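You operate a simulated robot arm through the tools that you are given. There is no shell and no other tool.

You are at the controls of a simulated robot arm. One attempt, no reset.

TASK
Unstack the sieve run and shut its pan of fines in the green drying tray.
Fine: clamp up first; lid and sieves on the bench. Where these are worked on the way, their far stop is far enough and under half their travel is too little: green drying tray.

The check looks at the end state, three seconds after you hand in, the way a careful person would. Anything else that was tipped, shoved, dropped, spilled or broken makes it a failure. A push-on lid holds only when it is set on centred and level and pressed home; a screw cap is set on level and turned clockwise until tight.

THE ROBOT
A 7-joint arm with a two-finger gripper, fixed in place. Base frame: the origin is on the floor under the middle of its stand, x ahead of it, y to its left, z up; the work surface is at about z = 900. Lengths are in mm, angles in degrees, forces in N, time in s.
With the tool pointing down near the work surface it reaches from about 320 to 760 mm from the base axis. Its first joint turns from -166.0 to 166.0 degrees. Payload 1.71 kg.
Tool frame: the origin (TCP) lies between the finger pads and is the grasp point; the fingertips stand 20 mm ahead of it; z points along the fingers, y is the line along which they close. The gripper opens to 96 mm; its body begins 113 mm behind the TCP.
Orientation is that of the tool frame in the base frame, as a unit quaternion [x, y, z, w]. With the fingers straight down and closing along the base's y, the tool's x points along the base's -x, its y along +y and its z along -z.

THE INTERFACE
- The arm moves only by the tool step_arm. Its argument "deltas" is a list of rows, each an object of numbers (a shift or turn left out is 0, a gripper value left out holds the last): "x", "y", "z": the shift along the base's x, y, z in units of 40 mm (1.0 is 40 mm); "ax", "ay", "az": the turn, a rotation vector about the base's x, y, z in units of 4 degrees (1.0 is 4 degrees); "grip": the gripper command, from -1 (shut) to 1 (fully open), values between in proportion. In form: [{"x": .., "y": .., "z": .., "ax": .., "ay": .., "az": .., "grip": ..}, ...]. A call has 1 to 20 rows; each row shifts and turns the commanded pose from where the row before left it. A call with a number of a shift or a turn outside -1 to 1 is refused whole. A row lasts 0.2 s, in which the tool goes at most 50 mm and 8.6 degrees; a call with a longer step from one row to the next is refused whole, and so is a gripper value outside its range. A pose out of reach is approached as far as the arm can. The call stops where the force on the tool passes 40 N (or 10 N more than at its start, if that is more) or the arm is blocked; 0.2 s more then pass. The fingers move at their own pace (about 153 mm/s each) and stop on an object; they squeeze with about 33 N. The grip force told is the motor's: it shows also when the fingers shut on nothing. Time passes only in rows, and 0.2 s behind the last, so rows that do not move let the fingers close. It gives the time, the measured TCP pose, the force on the tool (base axes), the opening and the grip force at its end, in the units of the frame above (readings bear some noise), with the torque about the TCP (base axes, N m) and any sound that the robot's microphone picked up.
- Cameras (640 x 400 px; columns grow to the right, rows downward): "scene" is fixed at [212.3, -511.8, 1667.2]; the picture's right is [1.00, -0.07, 0.00], its down [-0.04, -0.54, -0.84] and it looks along [0.06, 0.84, -0.54] (base axes); focal length 341 px, centre (320, 200). "wrist" rides on the gripper at [66, 14, -145] in the tool frame; the picture's right is [-0.21, 0.98, 0.00], its down [-0.88, -0.18, -0.45] and it looks along [-0.44, -0.09, 0.90] (tool axes); focal length 275 px, centre (320, 200). There is no depth. A picture from a camera that has moved, and an enlarged one, comes with that camera's place and axes in the base frame and with its lens. The place of the scene camera against the robot may be out by one fixed shift of up to 25 mm in any direction.
- capture(camera): a new picture of that camera. It takes no simulated time.
- lift_body(by): moves the trunk up (or, below 0, down) by that many mm; the arm rides with it, the base frame stays. It gives what a move gives, with no picture.
- inspect(camera, box): a new picture of the part [left, top, right, bottom] of that camera's present view, enlarged. It takes no simulated time.
- job_done(): hands the job in; it is judged then, once.

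Places have to be worked out from the pictures, the camera data and where the tool is seen. Open the gripper and draw the arm clear of the work before you hand the job in, unless the task says otherwise.

The tools are called after ">>>" as a command line: name --argument value ..., lists and objects as JSON in quotes. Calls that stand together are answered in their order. step_arm: Moves the arm, as the interface text tells. Its arguments: {"type":"object","properties":{"deltas":{"type":"array","items":{"type":"object","properties":{"x":{"type":"number"},"y":{"type":"number"},"z":{"type":"number"},"ax":{"type":"number"},"ay":{"type":"number"},"az":{"type":"number"},"grip":{"type":"number"}}}}},"required":["deltas"]} The other tools are called the same way: lift_body (by) moves the trunk up or down; capture (camera) takes a picture; inspect (camera, box) takes an enlarged picture of a part of a camera's view; job_done () hands the job in.

At the start:

```text
clock: 0.0
eef_pos: [408.5, 320.7, 1292.4]
tcp_rot: [0.0, 1.0, 0.0, -0.001]
contact_force: [-0.4, 0.8, 0.2]
moment: [0.02, -0.01, 0.02]
finger_gap: 96.2
finger_force: 0.1
trunk travel left (down, up): [-300.0, 86.0]
```

scene: 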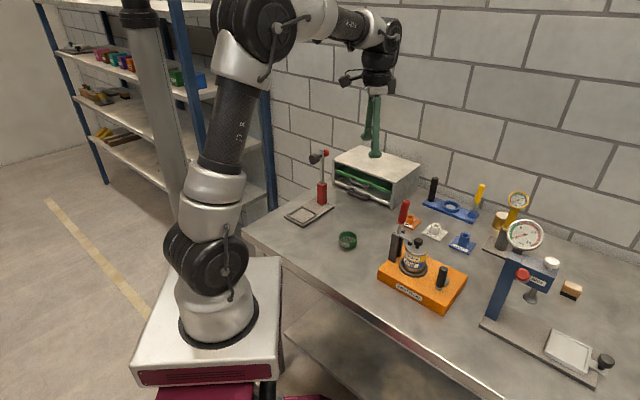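
wrist: 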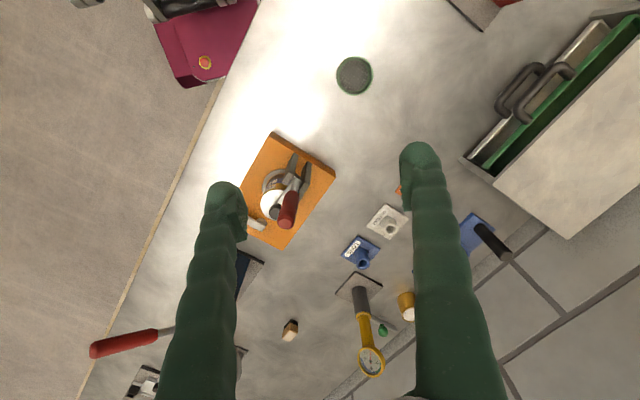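

I start by enlarging the parts of the scene to see the sieve stack, the clamp and the drying cabinet.

>>> inspect --camera "scene" --box '[360, 190, 480, 320]'

>>> inspect --camera "scene" --box '[270, 130, 430, 260]'

>>> inspect --camera "wrist" --box '[220, 120, 420, 260]'

>>> inspect --camera "wrist" --box '[440, 0, 640, 200]'

```text
3.08 times, centred on (420, 255) of scene
camera zoom: at [212.3, -511.8, 1667.2], right [1.0, -0.07, 0.0], down [-0.04, -0.54, -0.84], along [0.06, 0.84, -0.54], focal length 1050 px, centre (12, 31)
```

zoom: 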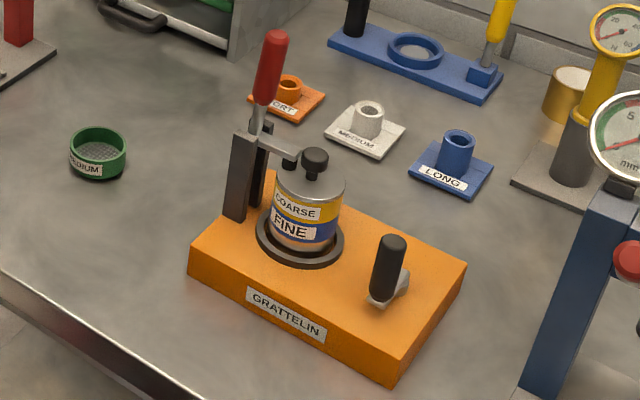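

```text
3.08 times, centred on (350, 195) of scene
camera zoom: at [212.3, -511.8, 1667.2], right [1.0, -0.07, 0.0], down [-0.04, -0.54, -0.84], along [0.06, 0.84, -0.54], focal length 1050 px, centre (228, 215)
```

zoom: 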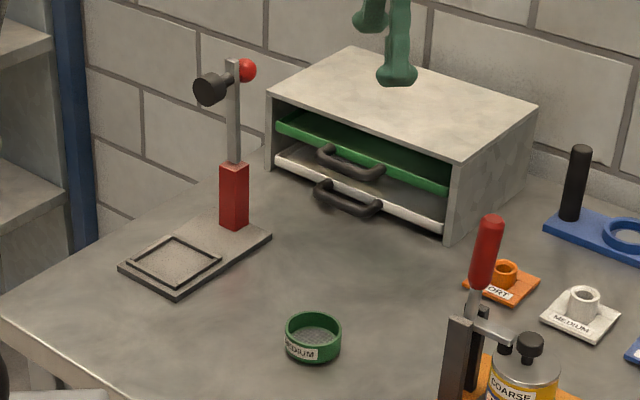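

```text
2.86 times, centred on (320, 190) of wrist
camera zoom: at [344.3, 334.5, 1438.5], right [0.21, 0.98, 0.0], down [0.88, -0.18, 0.44], along [0.43, -0.09, -0.9], focal length 786 px, centre (320, 229)
```

zoom: 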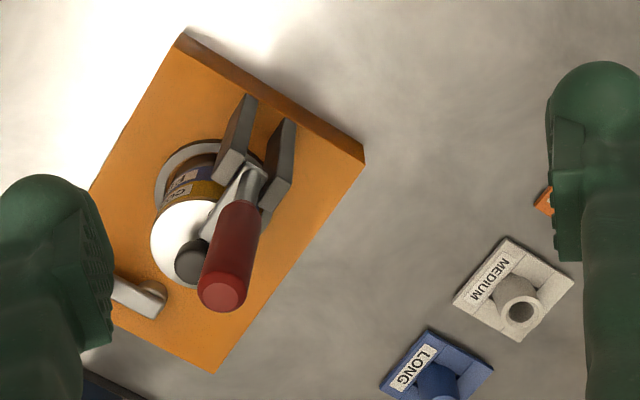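

```text
2.00 times, centred on (540, 100) of wrist
camera zoom: at [344.3, 334.5, 1438.5], right [0.21, 0.98, 0.0], down [0.88, -0.18, 0.44], along [0.43, -0.09, -0.9], focal length 551 px, centre (-120, 400)
```

zoom: 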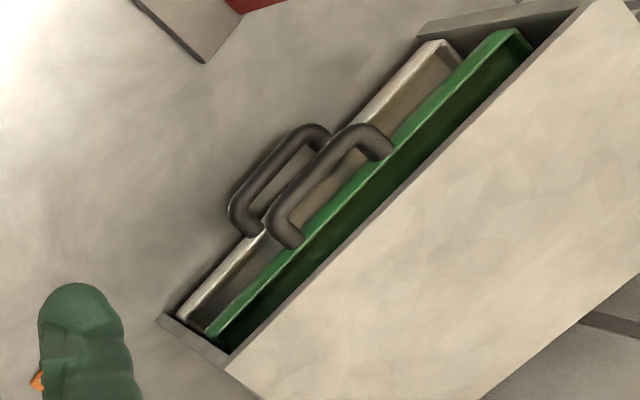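

The stack is held by a toggle clamp on the orange block, and the green tray is the upper drawer of the cabinet at the back left. I move the wrist camera over the block for a better look.

>>> step_arm --deltas '[{"x": 0.5, "y": -0.7}, {"x": 0.5, "y": -0.7}, {"x": 0.3, "y": -0.5}, {}]'

>>> capture --camera "wrist"

>>> inspect --camera "wrist" --box '[220, 100, 420, 260]'

```text
clock: 1.0
eef_pos: [442.5, 245.8, 1298.7]
tcp_rot: [0.0, 1.0, 0.0, 0.007]
contact_force: [-0.1, 0.2, -1.6]
moment: [-0.07, -0.01, 0.01]
finger_gap: 96.0
finger_force: 0.1
trunk travel left (down, up): [-300.0, 86.0]
```

```text
taken
camera wrist: at [376.1, 259.2, 1443.6], right [0.21, 0.98, 0.0], down [0.87, -0.18, 0.46], along [0.45, -0.09, -0.89], focal length 275 px, centre (320, 200)
```

wrist: 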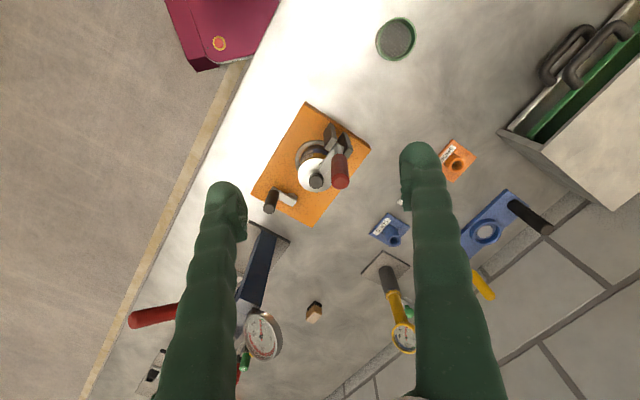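

```text
2.50 times, centred on (320, 180) of wrist
camera zoom: at [376.1, 259.2, 1443.6], right [0.21, 0.98, 0.0], down [0.87, -0.18, 0.46], along [0.45, -0.09, -0.89], focal length 688 px, centre (320, 250)
```

zoom: 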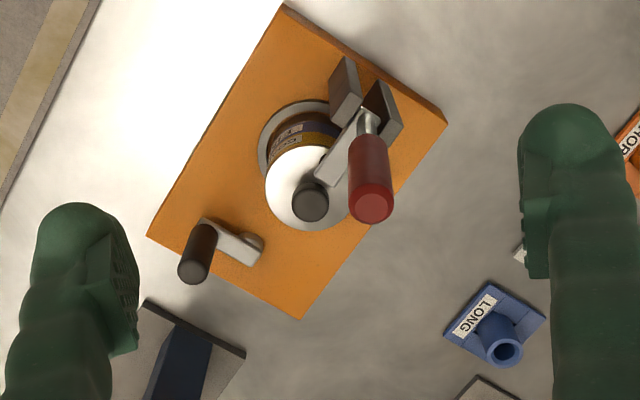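

The arm was still settling; the stack stands near (551, 214) with the clamp pivot near (508, 264). I tilt the tool to look at the stack from the robot's side for heights.

>>> step_arm --deltas '[{"x": -0.15, "y": -0.06, "z": -0.28, "ay": -1}, {"x": -0.15, "y": -0.06, "z": -0.28, "ay": -1}, {"x": -0.15, "y": -0.06, "z": -0.28, "ay": -1}, {"x": -0.15, "y": -0.06, "z": -0.28, "ay": -1}, {"x": -0.15, "y": -0.06, "z": -0.28, "ay": -1}, {"x": -0.15, "y": -0.06, "z": -0.28, "ay": -1}, {"x": -0.15, "y": -0.06, "z": -0.28, "ay": -1}, {"x": -0.15, "y": -0.06, "z": -0.28, "ay": -1}, {"x": -0.15, "y": -0.06, "z": -0.28, "ay": -1}, {"x": -0.15, "y": -0.06, "z": -0.28, "ay": -1}, {}, {}]'

>>> capture --camera "wrist"

>>> capture --camera "scene"

```text
clock: 3.6
eef_pos: [384.0, 222.3, 1187.5]
tcp_rot: [0.0, 0.937, -0.001, 0.349]
contact_force: [0.2, 0.1, -0.1]
moment: [0.02, 0.0, -0.01]
finger_gap: 96.1
finger_force: 0.0
trunk travel left (down, up): [-300.0, 86.0]
```

```text
taken
camera wrist: at [238.8, 234.6, 1255.5], right [0.16, 0.98, 0.13], down [0.37, -0.18, 0.91], along [0.92, -0.09, -0.39], focal length 275 px, centre (320, 200)
```

wrist: 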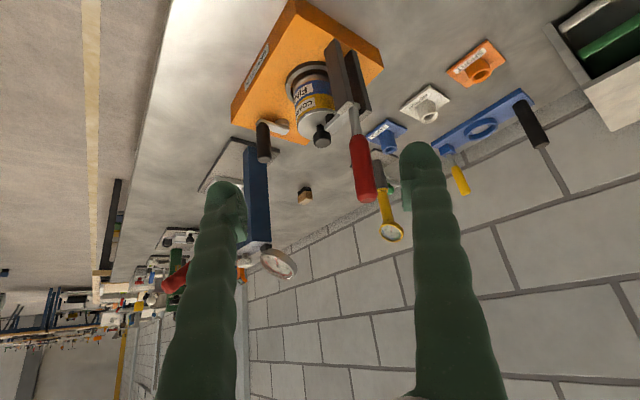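

```text
taken
```

scene: 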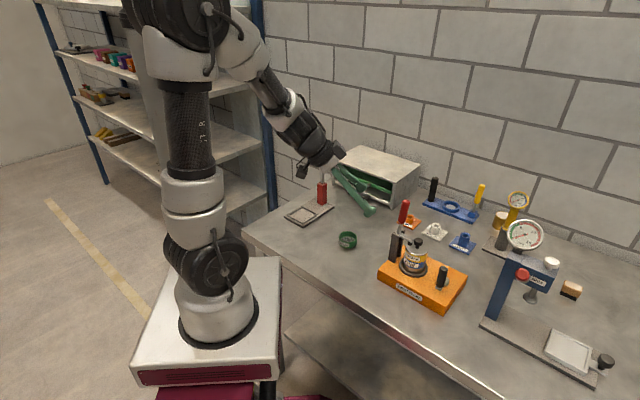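

The view works (upside down, base z points down in the image). I enlarge the stack and clamp.

>>> inspect --camera "wrist" --box '[220, 10, 400, 210]'

>>> inspect --camera "scene" --box '[370, 190, 480, 320]'

```text
2.00 times, centred on (310, 110) of wrist
camera zoom: at [238.8, 234.6, 1255.5], right [0.16, 0.98, 0.13], down [0.37, -0.18, 0.91], along [0.92, -0.09, -0.39], focal length 551 px, centre (340, 380)
```

zoom: 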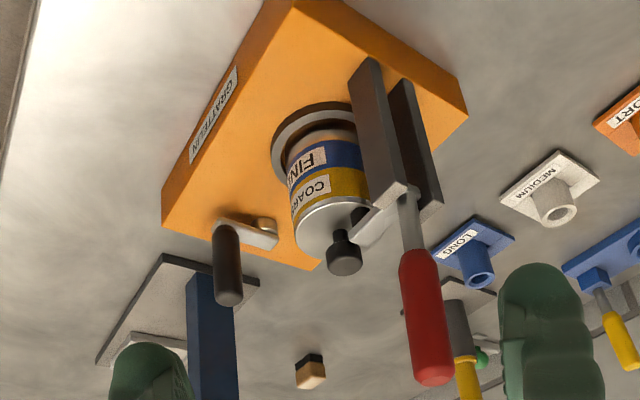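

```text
3.08 times, centred on (425, 255) of scene
camera zoom: at [212.3, -511.8, 1667.2], right [1.0, -0.07, 0.0], down [-0.04, -0.54, -0.84], along [0.06, 0.84, -0.54], focal length 1050 px, centre (-3, 31)
```

zoom: 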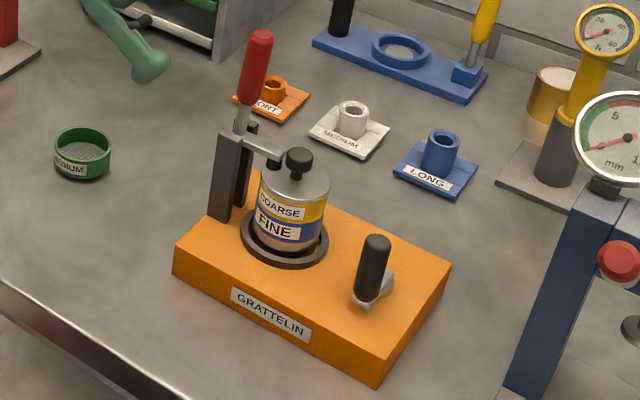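

From two wrist views I get: clamp handle tip ≈ (506, 257, 1152), pivot ≈ (506, 263, 1028), lid knob top ≈ (546, 219, 1042). Next I look at the cabinet and its drawers from the front.

>>> step_arm --deltas '[{"x": -0.12, "y": 0.4, "z": -0.08, "az": 0.98}, {"x": -0.12, "y": 0.4, "z": -0.08, "az": 0.98}, {"x": -0.12, "y": 0.4, "z": -0.08, "az": 0.98}, {"x": -0.12, "y": 0.4, "z": -0.08, "az": 0.98}, {"x": -0.12, "y": 0.4, "z": -0.08, "az": 0.98}, {"x": -0.12, "y": 0.4, "z": -0.08, "az": 0.98}, {"x": -0.12, "y": 0.4, "z": -0.08, "az": 0.98}, {"x": -0.12, "y": 0.4, "z": -0.08, "az": 0.98}, {"x": -0.12, "y": 0.4, "z": -0.08, "az": 0.98}, {"x": -0.12, "y": 0.4, "z": -0.08, "az": 0.98}, {"x": -0.12, "y": 0.4, "z": -0.08, "az": 0.98}, {}, {}]'

>>> capture --camera "wrist"

>>> capture --camera "scene"

```text
clock: 6.4
eef_pos: [329.7, 396.3, 1149.6]
tcp_rot: [-0.345, 0.872, 0.129, 0.323]
contact_force: [-0.4, 0.1, 0.5]
moment: [0.03, 0.01, 0.0]
finger_gap: 96.2
finger_force: 0.1
trunk travel left (down, up): [-300.0, 86.0]
```

```text
taken
camera wrist: at [216.0, 307.5, 1218.0], right [-0.56, 0.82, 0.14], down [0.4, 0.12, 0.91], along [0.73, 0.56, -0.39], focal length 275 px, centre (320, 200)
```

wrist: 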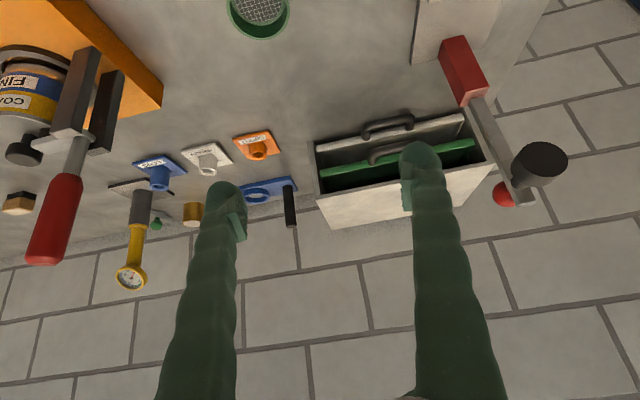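

```text
taken
```

scene: 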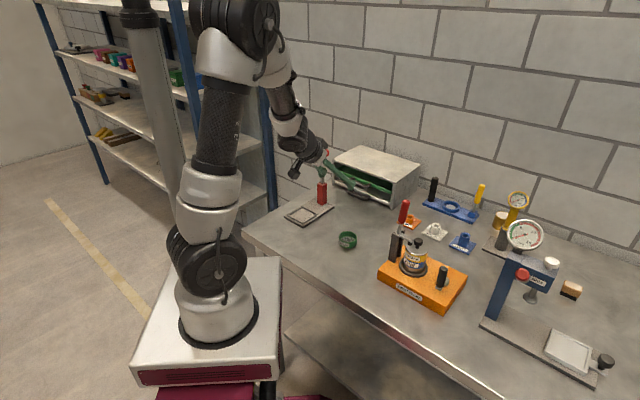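

I enlarge the cabinet in this view.

>>> inspect --camera "wrist" --box '[290, 80, 530, 240]'

>>> inspect --camera "scene" --box '[280, 130, 440, 250]'

```text
2.50 times, centred on (410, 160) of wrist
camera zoom: at [216.0, 307.5, 1218.0], right [-0.56, 0.82, 0.14], down [0.4, 0.12, 0.91], along [0.73, 0.56, -0.39], focal length 688 px, centre (95, 300)
```

zoom: 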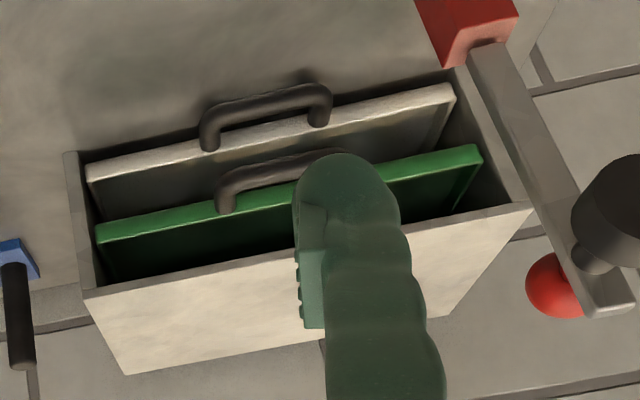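

```text
3.33 times, centred on (360, 190) of scene
camera zoom: at [212.3, -511.8, 1667.2], right [1.0, -0.07, 0.0], down [-0.04, -0.54, -0.84], along [0.06, 0.84, -0.54], focal length 1137 px, centre (187, 233)
```

zoom: 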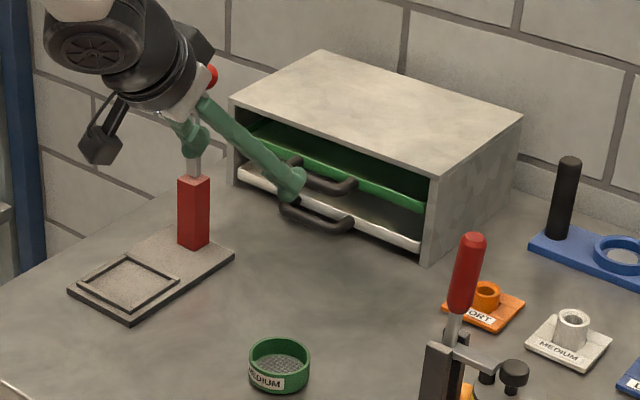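

Cabinet top-front-right corner ≈ (567, 569, 1030), green handle around (448, 659, 976). The finger hides the handle, so I close the fingers to see past them.

>>> step_arm --deltas '[{"grip": -1}, {"grip": -1}, {"grip": -1}]'

>>> inspect --camera "wrist" --box '[290, 80, 530, 240]'

>>> capture --camera "wrist"

```text
clock: 7.2
eef_pos: [330.8, 396.7, 1149.8]
tcp_rot: [-0.344, 0.872, 0.128, 0.325]
contact_force: [0.7, -0.1, 0.0]
moment: [0.02, 0.01, 0.02]
finger_gap: 0.0
finger_force: 29.6
trunk travel left (down, up): [-300.0, 86.0]
```

```text
2.50 times, centred on (410, 160) of wrist
camera zoom: at [215.8, 307.4, 1218.0], right [-0.56, 0.82, 0.14], down [0.4, 0.12, 0.91], along [0.73, 0.56, -0.39], focal length 688 px, centre (95, 300)
```

zoom: 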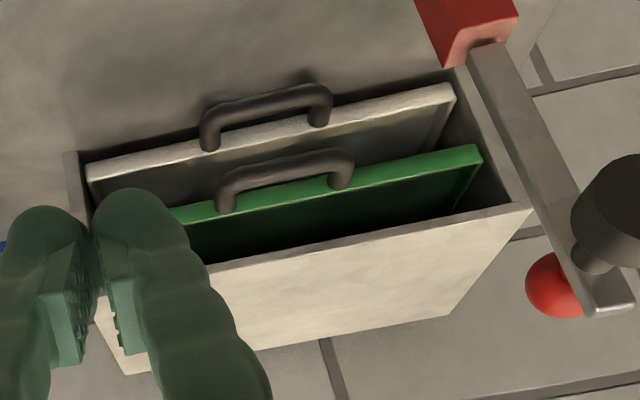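

```text
taken
camera wrist: at [215.8, 307.4, 1218.0], right [-0.56, 0.82, 0.14], down [0.4, 0.12, 0.91], along [0.73, 0.56, -0.39], focal length 275 px, centre (320, 200)
```

wrist: 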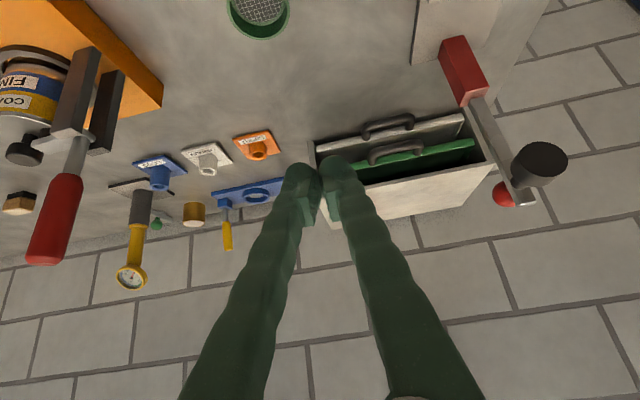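

The handle bar spans about (473, 627)–(416, 690) at z ≈ 976. I start with the clamp: lift, straighten the tool to vertical with the fingers shut, yawed so the finger width faces the clamp handle, ending above the stack side of the handle.

>>> step_arm --deltas '[{"x": 0.25, "y": -0.21, "z": 0.1, "ax": -0.348, "ay": 0.373, "az": -1, "grip": -1}, {"x": 0.25, "y": -0.21, "z": 0.1, "ax": -0.321, "ay": 0.396, "az": -1}, {"x": 0.25, "y": -0.21, "z": 0.1, "ax": -0.2925, "ay": 0.418, "az": -1}, {"x": 0.25, "y": -0.21, "z": 0.1, "ax": -0.263, "ay": 0.437, "az": -1}, {"x": 0.25, "y": -0.21, "z": 0.1, "ax": -0.2315, "ay": 0.454, "az": -1}, {"x": 0.25, "y": -0.21, "z": 0.1, "ax": -0.199, "ay": 0.469, "az": -1}, {"x": 0.25, "y": -0.21, "z": 0.1, "ax": -0.166, "ay": 0.482, "az": -1}, {"x": 0.25, "y": -0.21, "z": 0.1, "ax": -0.132, "ay": 0.493, "az": -1}, {"x": 0.25, "y": -0.21, "z": 0.1, "ax": -0.097, "ay": 0.501, "az": -1}, {"x": 0.25, "y": -0.21, "z": 0.1, "ax": -0.062, "ay": 0.506, "az": -1}, {"x": 0.25, "y": -0.21, "z": 0.1, "ax": -0.027, "ay": 0.509, "az": -1}, {"x": 0.25, "y": -0.21, "z": 0.1, "ax": 0.009, "ay": 0.51, "az": -1}, {"x": 0.25, "y": -0.21, "z": 0.1, "ax": 0.044, "ay": 0.508, "az": -1}, {"x": 0.25, "y": -0.21, "z": 0.1, "ax": 0.08, "ay": 0.504, "az": -1}, {"x": 0.25, "y": -0.21, "z": 0.1, "ax": 0.115, "ay": 0.497, "az": -1}, {"x": 0.25, "y": -0.21, "z": 0.1, "ax": 0.149, "ay": 0.488, "az": -1}, {"x": 0.25, "y": -0.21, "z": 0.1, "ax": 0.183, "ay": 0.476, "az": -1}, {"x": 0.25, "y": -0.21, "z": 0.1, "ax": 0.2155, "ay": 0.462, "az": -1}, {"x": 0.25, "y": -0.21, "z": 0.1, "ax": 0.247, "ay": 0.446, "az": -1}, {"x": 0.25, "y": -0.21, "z": 0.1, "ax": 0.278, "ay": 0.428, "az": -1}]'

>>> capture --camera "wrist"

>>> capture --camera "scene"

```text
clock: 11.4
eef_pos: [529.8, 227.3, 1232.1]
tcp_rot: [0.312, 0.95, -0.011, -0.003]
contact_force: [-0.3, 0.6, 0.0]
moment: [-0.02, -0.01, 0.02]
finger_gap: 0.1
finger_force: 29.1
trunk travel left (down, up): [-300.0, 86.0]
```

```text
taken
camera wrist: at [487.2, 280.2, 1377.6], right [0.75, 0.66, -0.02], down [0.6, -0.66, 0.45], along [0.28, -0.35, -0.89], focal length 275 px, centre (320, 200)
```

wrist: 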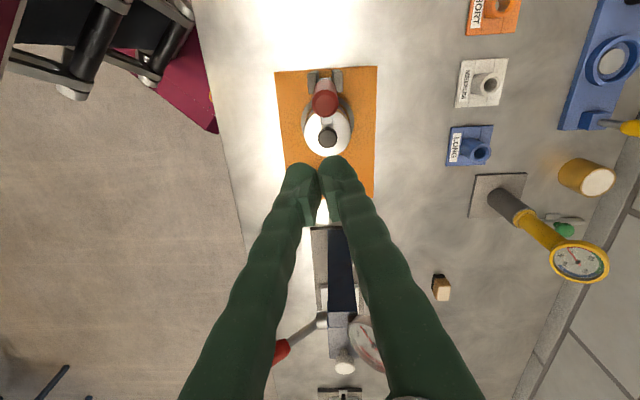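

```text
taken
```

scene: 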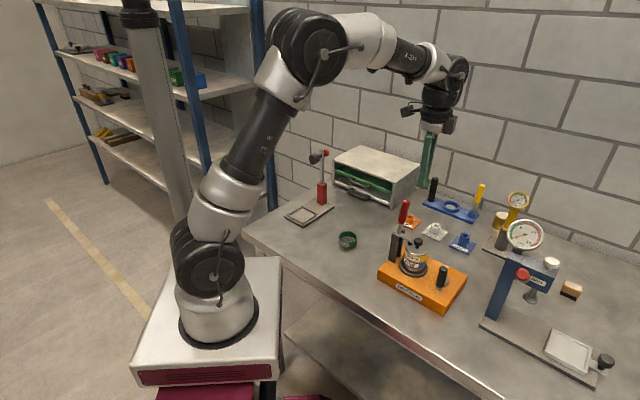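

I enlarge this view to read the block's axes and the clamp arm/pad.

>>> inspect --camera "wrist" --box '[260, 50, 400, 170]'

>>> inspect --camera "scene" --box '[380, 120, 470, 200]'

>>> inspect --camera "scene" --box '[380, 190, 460, 280]'

```text
3.33 times, centred on (330, 110) of wrist
camera zoom: at [487.2, 280.2, 1377.6], right [0.75, 0.66, -0.02], down [0.6, -0.66, 0.45], along [0.28, -0.35, -0.89], focal length 918 px, centre (287, 500)
```

zoom: 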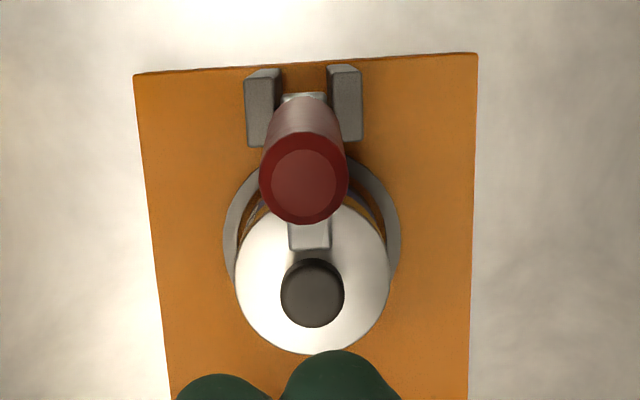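

```text
5.00 times, centred on (425, 160) of scene
camera zoom: at [212.3, -511.8, 1667.2], right [1.0, -0.07, 0.0], down [-0.04, -0.54, -0.84], along [0.06, 0.84, -0.54], focal length 1706 px, centre (-205, 400)
```

zoom: 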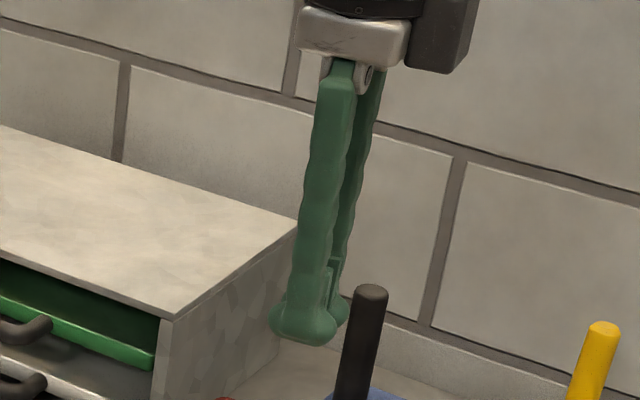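

```text
4.44 times, centred on (420, 235) of scene
camera zoom: at [212.3, -511.8, 1667.2], right [1.0, -0.07, 0.0], down [-0.04, -0.54, -0.84], along [0.06, 0.84, -0.54], focal length 1516 px, centre (-124, 44)
```

zoom: 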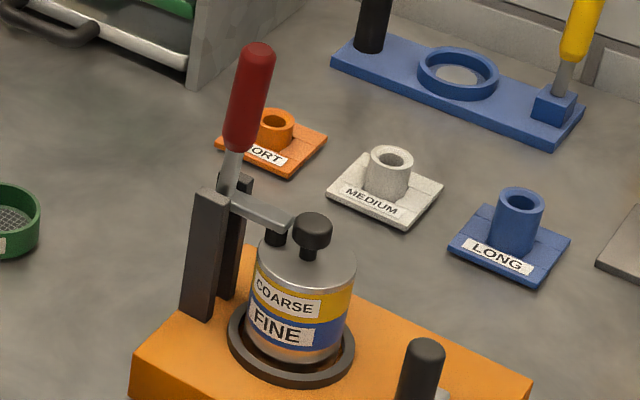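

The block's axes lie at about ±45° (clamp-to-stack direction ≈ (0.71, −0.71)). I trim the yaw to −45°, level the tool, and descend on the stack side of the red handle to TCP z ≈ 1138.

>>> step_arm --deltas '[{"x": 0.035, "y": 0.035, "ax": 0.09, "ay": -0.06, "az": -0.72}, {"x": 0.035, "y": 0.035, "ax": 0.09, "ay": -0.06, "az": -0.72}, {"ax": 0.09, "ay": -0.06, "az": -0.72}, {"z": -0.6}, {"z": -0.6}, {"z": -0.6}, {"z": -0.55}, {}]'

>>> capture --camera "wrist"

>>> inspect --camera "scene" --box '[360, 130, 480, 270]'

```text
clock: 13.2
eef_pos: [534.1, 231.8, 1135.1]
tcp_rot: [0.383, 0.924, 0.001, 0.0]
contact_force: [-0.5, 0.3, 0.1]
moment: [-0.02, -0.01, -0.02]
finger_gap: 0.0
finger_force: 29.6
trunk travel left (down, up): [-300.0, 86.0]
```

```text
taken
camera wrist: at [498.3, 287.4, 1282.2], right [0.84, 0.55, 0.0], down [0.49, -0.75, 0.44], along [0.24, -0.37, -0.9], focal length 275 px, centre (320, 200)
```

wrist: 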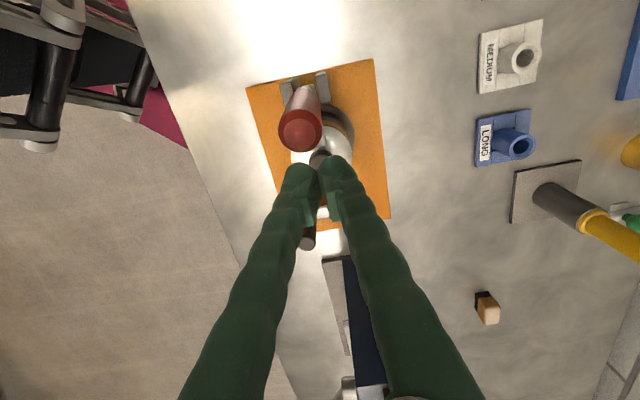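

```text
2.86 times, centred on (420, 200) of scene
camera zoom: at [212.3, -511.8, 1667.2], right [1.0, -0.07, 0.0], down [-0.04, -0.54, -0.84], along [0.06, 0.84, -0.54], focal length 975 px, centre (34, 200)
```

zoom: 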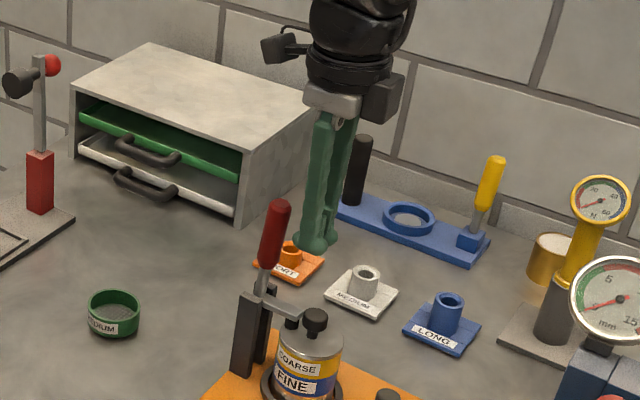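

Tool is level at yaw −45°, 39 mm on the stack side of the handle. I push toward (−0.71, +0.71) in small rows to find contact.

>>> step_arm --deltas '[{"x": -0.12, "y": 0.12}, {"x": -0.12, "y": 0.12}, {"x": -0.12, "y": 0.12}, {"x": -0.12, "y": 0.12}]'

```text
clock: 14.2
eef_pos: [514.4, 250.7, 1136.5]
tcp_rot: [0.383, 0.924, 0.001, 0.0]
contact_force: [2.3, -0.2, -0.4]
moment: [-0.01, -0.05, -0.04]
finger_gap: 0.0
finger_force: 29.5
trunk travel left (down, up): [-300.0, 86.0]
```

I've moved 27 mm and only feel ~2 N; I check with a picture whether the handle is moving.

>>> capture --camera "wrist"

>>> inspect --camera "scene" --box '[370, 170, 460, 270]'

```text
taken
camera wrist: at [477.0, 305.8, 1283.5], right [0.84, 0.55, 0.0], down [0.49, -0.75, 0.44], along [0.24, -0.37, -0.9], focal length 275 px, centre (320, 200)
```

wrist: 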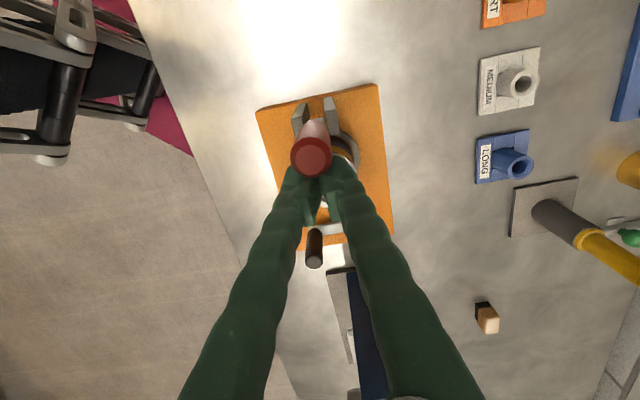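

```text
4.00 times, centred on (415, 220) of scene
camera zoom: at [212.3, -511.8, 1667.2], right [1.0, -0.07, 0.0], down [-0.04, -0.54, -0.84], along [0.06, 0.84, -0.54], focal length 1365 px, centre (-60, 120)
```

zoom: 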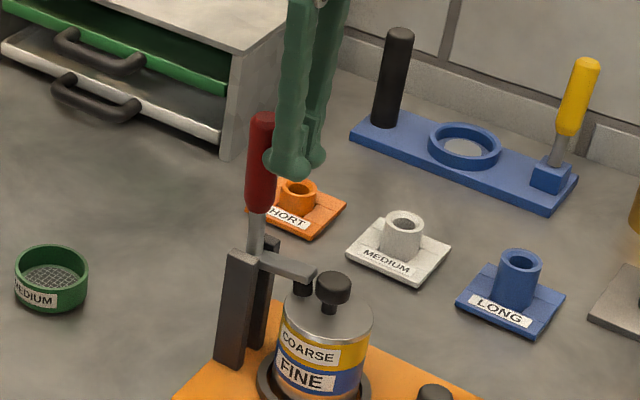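

The handle tip has moved ~14 mm back with light force, so the L-shaped clamp is pivoting. I continue along the arc toward 60°.

>>> step_arm --deltas '[{"x": -0.189, "y": 0.189, "z": -0.04}, {"x": -0.189, "y": 0.189, "z": -0.04}, {"x": -0.189, "y": 0.189, "z": -0.05}, {"x": -0.18, "y": 0.18, "z": -0.15}, {"x": -0.18, "y": 0.18, "z": -0.15}, {"x": -0.15, "y": 0.15, "z": -0.21}, {"x": -0.15, "y": 0.15, "z": -0.21}]'

>>> capture --camera "wrist"

>>> inspect --camera "scene" --box '[370, 170, 460, 270]'

```text
clock: 15.8
eef_pos: [463.4, 301.1, 1102.0]
tcp_rot: [0.383, 0.924, 0.001, 0.0]
contact_force: [0.1, -0.1, -0.2]
moment: [-0.01, 0.02, 0.0]
finger_gap: 0.0
finger_force: 29.7
trunk travel left (down, up): [-300.0, 86.0]
```

```text
taken
camera wrist: at [427.1, 355.0, 1248.1], right [0.84, 0.54, 0.0], down [0.49, -0.75, 0.44], along [0.24, -0.37, -0.9], focal length 275 px, centre (320, 200)
```

wrist: 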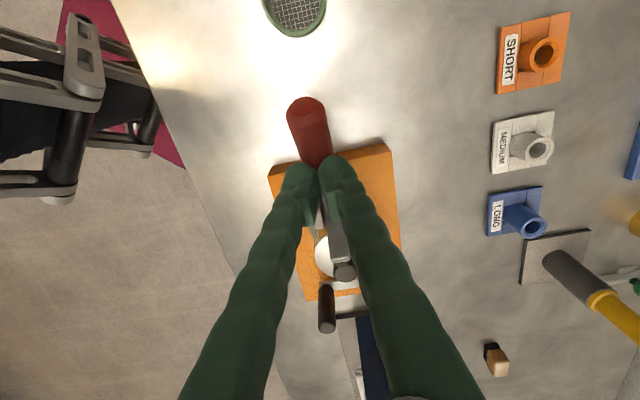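

```text
4.00 times, centred on (415, 220) of scene
camera zoom: at [212.3, -511.8, 1667.2], right [1.0, -0.07, 0.0], down [-0.04, -0.54, -0.84], along [0.06, 0.84, -0.54], focal length 1365 px, centre (-60, 120)
```

zoom: 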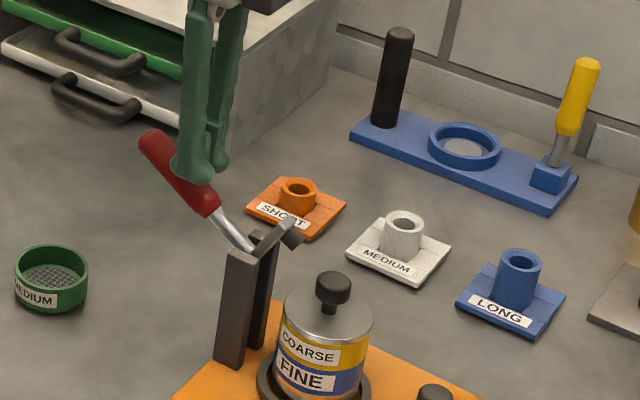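

The clamp arm has risen to about 60° freely. I push on to the stop.

>>> step_arm --deltas '[{"x": -0.106, "y": 0.106, "z": -0.25}, {"x": -0.106, "y": 0.106, "z": -0.25}, {"x": -0.053, "y": 0.053, "z": -0.29}, {"x": -0.053, "y": 0.053, "z": -0.29}]'

>>> capture --camera "wrist"

>>> inspect --camera "scene" --box '[370, 170, 460, 270]'

```text
clock: 16.6
eef_pos: [437.6, 311.5, 1085.8]
tcp_rot: [0.384, 0.923, 0.008, 0.011]
contact_force: [-2.6, -2.9, 5.5]
moment: [-0.02, 0.0, 0.02]
finger_gap: 0.1
finger_force: 29.8
trunk travel left (down, up): [-300.0, 86.0]
stopped in row 3: the force on the tool passed its limit at 49 N (the readings are from after the stop); the commanded pose is now the measured one
```

```text
taken
camera wrist: at [397.5, 366.1, 1231.2], right [0.84, 0.55, 0.02], down [0.48, -0.75, 0.45], along [0.26, -0.37, -0.89], focal length 275 px, centre (320, 200)
```

wrist: 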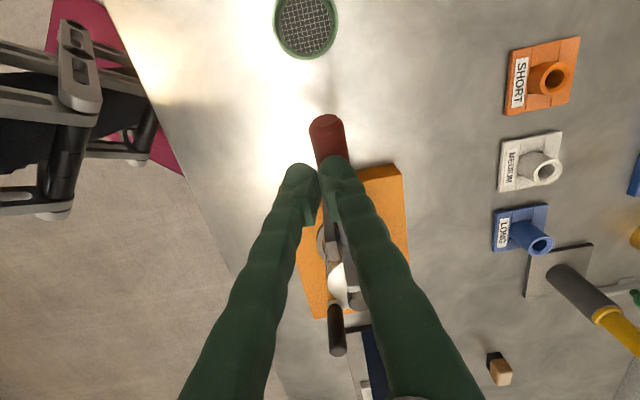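

```text
4.00 times, centred on (415, 220) of scene
camera zoom: at [212.3, -511.8, 1667.2], right [1.0, -0.07, 0.0], down [-0.04, -0.54, -0.84], along [0.06, 0.84, -0.54], focal length 1365 px, centre (-60, 120)
```

zoom: 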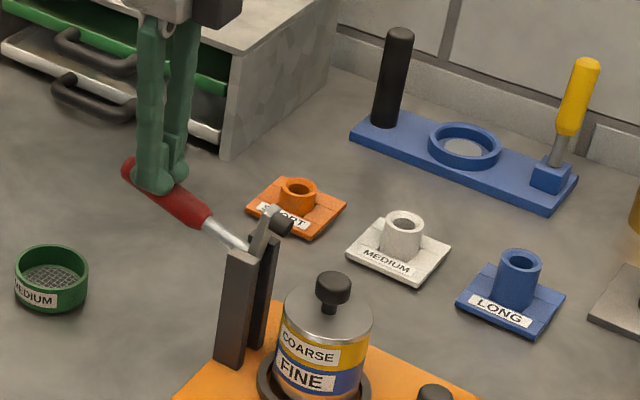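

The clamp reached its stop (~75° back) and the block has not moved. I lift straight up off the handle and check that it stays open.

>>> step_arm --deltas '[{"z": 0.5}, {"z": 1}, {"z": 1}, {"z": 1}, {"z": 0.7}, {}]'

>>> capture --camera "wrist"

>>> inspect --camera "scene" --box '[360, 170, 480, 320]'

```text
clock: 18.0
eef_pos: [440.4, 311.3, 1253.9]
tcp_rot: [0.384, 0.923, 0.009, 0.01]
contact_force: [0.7, -0.7, -0.4]
moment: [0.01, -0.01, 0.01]
finger_gap: 0.0
finger_force: 29.6
trunk travel left (down, up): [-300.0, 86.0]
```

```text
taken
camera wrist: at [400.1, 366.5, 1398.4], right [0.84, 0.54, 0.02], down [0.48, -0.75, 0.45], along [0.26, -0.37, -0.89], focal length 275 px, centre (320, 200)
```

wrist: 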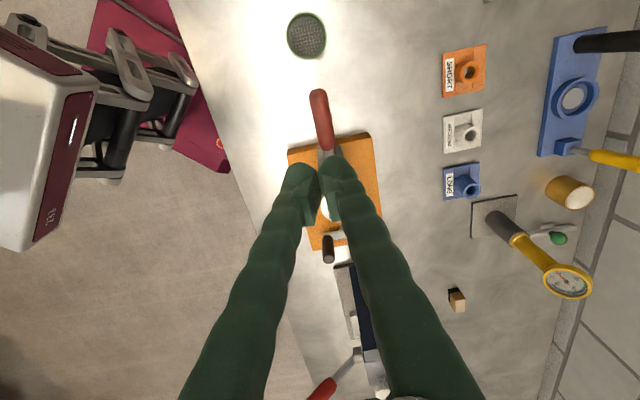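

```text
2.67 times, centred on (420, 245) of scene
camera zoom: at [212.3, -511.8, 1667.2], right [1.0, -0.07, 0.0], down [-0.04, -0.54, -0.84], along [0.06, 0.84, -0.54], focal length 910 px, centre (53, 80)
```

zoom: 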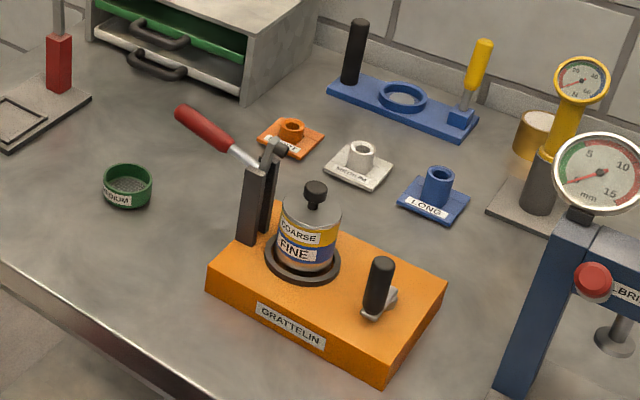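

The clamp stays up at its stop. Next the lid: I level the tool, move over the knob at (544, 219) with the gripper half open, and look.

>>> step_arm --deltas '[{"x": 0.65, "y": -0.575, "ax": -0.032, "ay": 0.091, "grip": 0.25}, {"x": 0.65, "y": -0.575, "ax": -0.032, "ay": 0.091}, {"x": 0.65, "y": -0.575, "ax": -0.032, "ay": 0.091}, {"x": 0.65, "y": -0.575, "ax": -0.032, "ay": 0.091}, {"z": -0.8}, {"z": -0.8}, {"z": -0.8}, {"z": -0.6}, {}, {}]'

>>> capture --camera "wrist"

>>> inspect --camera "scene" --box '[370, 170, 460, 270]'

```text
clock: 20.2
eef_pos: [546.4, 217.7, 1133.8]
tcp_rot: [0.384, 0.923, 0.0, 0.0]
contact_force: [0.4, -0.6, -0.1]
moment: [-0.03, 0.01, 0.0]
finger_gap: 60.2
finger_force: 0.0
trunk travel left (down, up): [-300.0, 86.0]
```

```text
taken
camera wrist: at [509.5, 275.2, 1279.6], right [0.84, 0.54, 0.0], down [0.49, -0.75, 0.44], along [0.24, -0.37, -0.9], focal length 275 px, centre (320, 200)
```

wrist: 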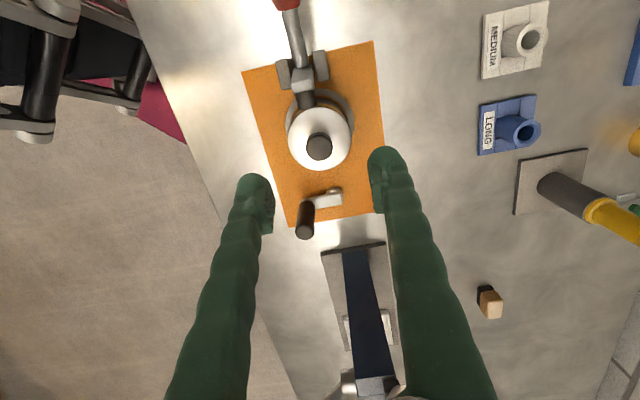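

```text
4.00 times, centred on (415, 220) of scene
camera zoom: at [212.3, -511.8, 1667.2], right [1.0, -0.07, 0.0], down [-0.04, -0.54, -0.84], along [0.06, 0.84, -0.54], focal length 1365 px, centre (-60, 120)
```

zoom: 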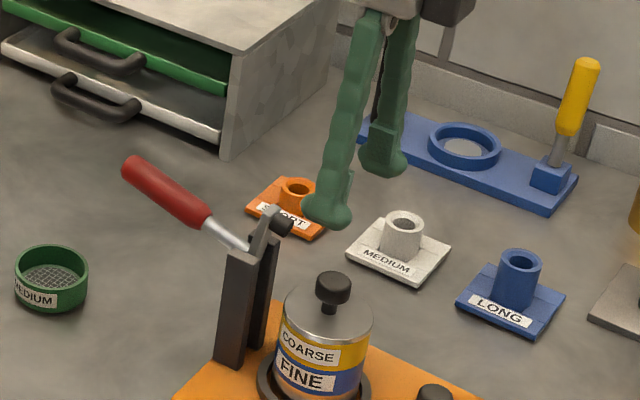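

The knob is centred at ≈ (544, 220), top z ≈ 1042, lid surface ≈ 1021. I lower to TCP z ≈ 1047 so the tips stay just above the lid, then close on the knob.

>>> step_arm --deltas '[{"x": -0.06, "y": 0.06, "z": -0.7}, {"z": -0.7}, {"z": -0.5}, {"z": -0.27}, {}, {"grip": -1}, {"grip": -1}, {"grip": -1}, {"grip": -1}]'

>>> capture --camera "wrist"

>>> inspect --camera "scene" --box '[370, 170, 460, 270]'

```text
clock: 22.2
eef_pos: [542.8, 222.7, 1047.2]
tcp_rot: [0.383, 0.924, 0.0, 0.0]
contact_force: [0.0, 0.2, 0.3]
moment: [0.04, 0.03, 0.01]
finger_gap: 21.4
finger_force: 33.0
trunk travel left (down, up): [-300.0, 86.0]
```

```text
taken
camera wrist: at [506.9, 278.5, 1192.8], right [0.84, 0.54, 0.0], down [0.49, -0.75, 0.44], along [0.24, -0.37, -0.9], focal length 275 px, centre (320, 200)
```

wrist: 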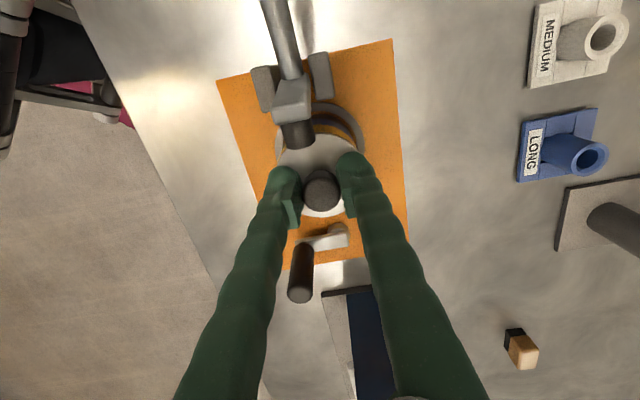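

```text
4.00 times, centred on (415, 220) of scene
camera zoom: at [212.3, -511.8, 1667.2], right [1.0, -0.07, 0.0], down [-0.04, -0.54, -0.84], along [0.06, 0.84, -0.54], focal length 1365 px, centre (-60, 120)
```

zoom: 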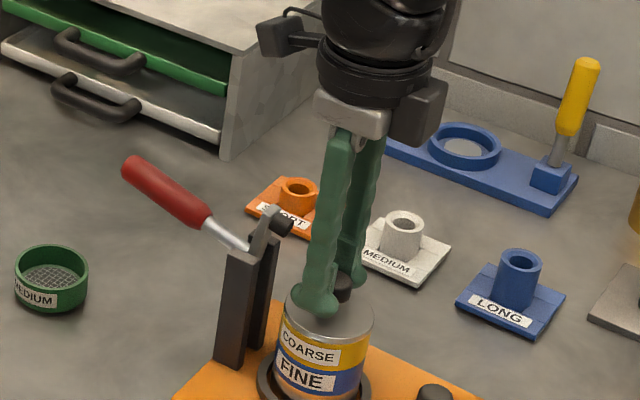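

The knob is held (gap 21.4 mm, 33 N). I lift slowly and check that only the lid comes up.

>>> step_arm --deltas '[{"z": 0.2}, {"z": 0.3}, {"z": 0.4}, {"z": 0.4}, {}]'

>>> inspect --camera "scene" --box '[370, 170, 460, 270]'

>>> capture --camera "wrist"

```text
clock: 23.4
eef_pos: [542.6, 221.9, 1096.7]
tcp_rot: [0.384, 0.923, -0.001, -0.001]
contact_force: [0.4, 0.5, 0.8]
moment: [-0.01, 0.0, 0.0]
finger_gap: 0.0
finger_force: 29.8
trunk travel left (down, up): [-300.0, 86.0]
```

```text
4.00 times, centred on (415, 220) of scene
camera zoom: at [212.3, -511.8, 1667.2], right [1.0, -0.07, 0.0], down [-0.04, -0.54, -0.84], along [0.06, 0.84, -0.54], focal length 1365 px, centre (-60, 120)
```

zoom: 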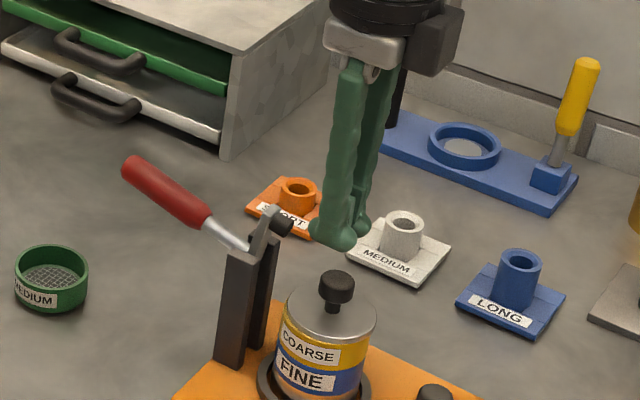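

```text
taken
camera wrist: at [506.2, 278.5, 1243.8], right [0.84, 0.54, 0.0], down [0.49, -0.75, 0.45], along [0.24, -0.37, -0.9], focal length 275 px, centre (320, 200)
```

wrist: 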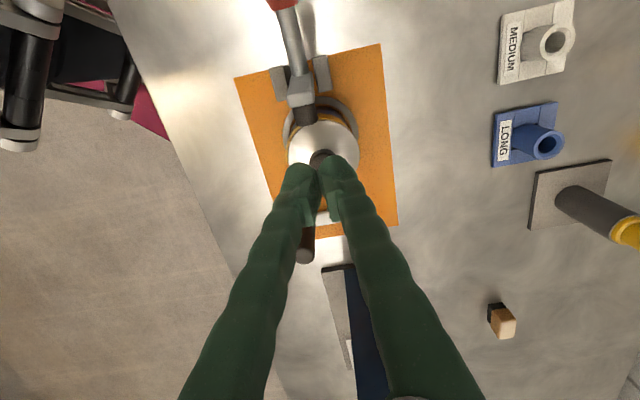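

The fingers slipped off the knob — I gripped too near its top. I look closely at the lid to see if it shifted.

>>> inspect --camera "scene" --box '[395, 225, 440, 280]'

>>> inspect --camera "wrist" --box '[270, 60, 390, 200]'

```text
7.27 times, centred on (418, 252) of scene
camera zoom: at [212.3, -511.8, 1667.2], right [1.0, -0.07, 0.0], down [-0.04, -0.54, -0.84], along [0.06, 0.84, -0.54], focal length 2481 px, centre (-389, -182)
```

zoom: 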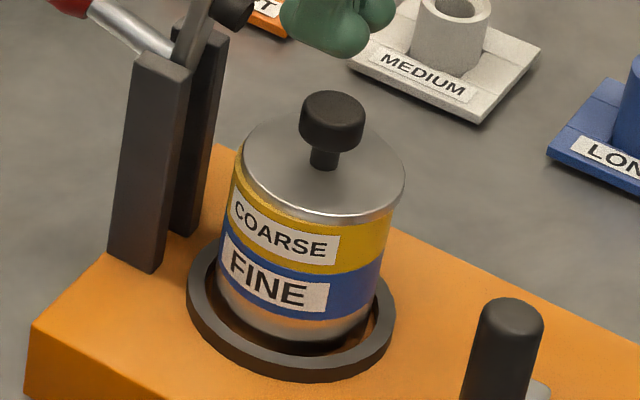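

```text
2.86 times, centred on (330, 130) of wrist
camera zoom: at [506.2, 278.5, 1243.8], right [0.84, 0.54, 0.0], down [0.49, -0.75, 0.45], along [0.24, -0.37, -0.9], focal length 786 px, centre (291, 400)
```

zoom: 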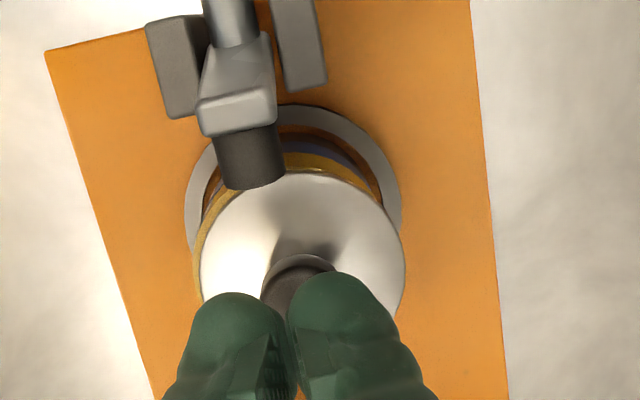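

The lid seems nudged by 2–3 mm. I open the fingers above it and re-measure the knob from the wrist camera.

>>> step_arm --deltas '[{"z": 0.5, "grip": 0.2}, {"grip": 0.2}, {}]'

>>> inspect --camera "wrist" --box '[260, 60, 400, 200]'

>>> inspect --camera "scene" --box '[370, 200, 460, 290]'

```text
clock: 24.2
eef_pos: [542.7, 222.4, 1119.7]
tcp_rot: [0.384, 0.923, -0.001, 0.0]
contact_force: [1.0, 0.5, 0.6]
moment: [0.01, 0.02, 0.02]
finger_gap: 57.6
finger_force: 0.0
trunk travel left (down, up): [-300.0, 86.0]
```

```text
2.86 times, centred on (330, 130) of wrist
camera zoom: at [505.9, 278.1, 1265.8], right [0.84, 0.54, 0.0], down [0.49, -0.75, 0.45], along [0.24, -0.37, -0.9], focal length 786 px, centre (291, 400)
```

zoom: 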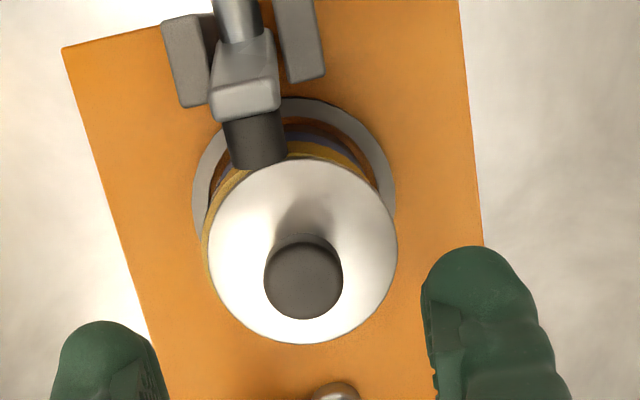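

```text
4.44 times, centred on (415, 245) of scene
camera zoom: at [212.3, -511.8, 1667.2], right [1.0, -0.07, 0.0], down [-0.04, -0.54, -0.84], along [0.06, 0.84, -0.54], focal length 1516 px, centre (-102, 0)
```

zoom: 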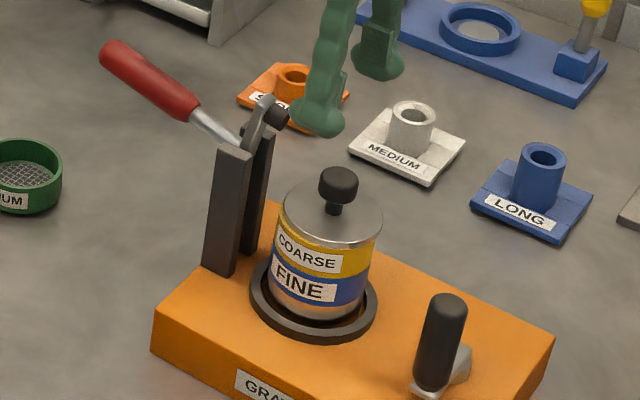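

Knob centre now reads ≈ (547, 221). I go lower this time (TCP z ≈ 1042, tips just above the lid plate) and close again.

>>> step_arm --deltas '[{"x": 0.07, "y": -0.03, "z": -0.6}, {"z": -0.6}, {"z": -0.4}, {"z": -0.2}, {"z": -0.14}, {}]'

>>> inspect --camera "scene" --box '[395, 215, 440, 270]'

>>> capture --camera "wrist"

```text
clock: 25.6
eef_pos: [545.1, 218.1, 1042.0]
tcp_rot: [0.383, 0.924, -0.001, -0.001]
contact_force: [0.1, -0.4, -0.2]
moment: [0.01, -0.02, 0.02]
finger_gap: 57.6
finger_force: 0.1
trunk travel left (down, up): [-300.0, 86.0]
```

```text
7.27 times, centred on (418, 242) of scene
camera zoom: at [212.3, -511.8, 1667.2], right [1.0, -0.07, 0.0], down [-0.04, -0.54, -0.84], along [0.06, 0.84, -0.54], focal length 2481 px, centre (-389, -109)
```

zoom: 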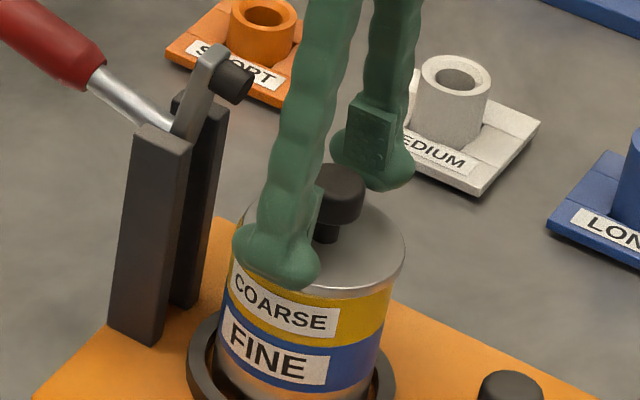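

```text
taken
camera wrist: at [508.5, 273.9, 1187.8], right [0.84, 0.54, 0.0], down [0.49, -0.75, 0.45], along [0.24, -0.37, -0.9], focal length 275 px, centre (320, 200)
```

wrist: 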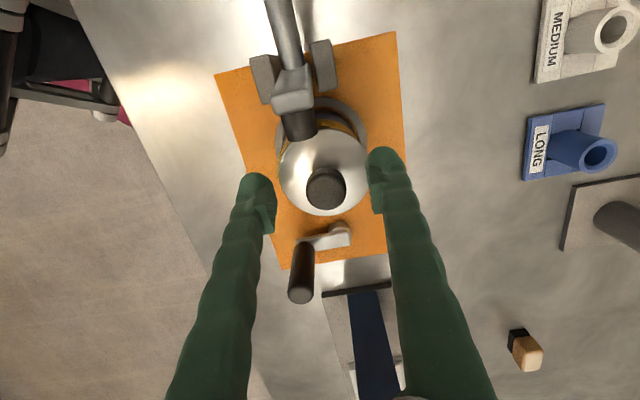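

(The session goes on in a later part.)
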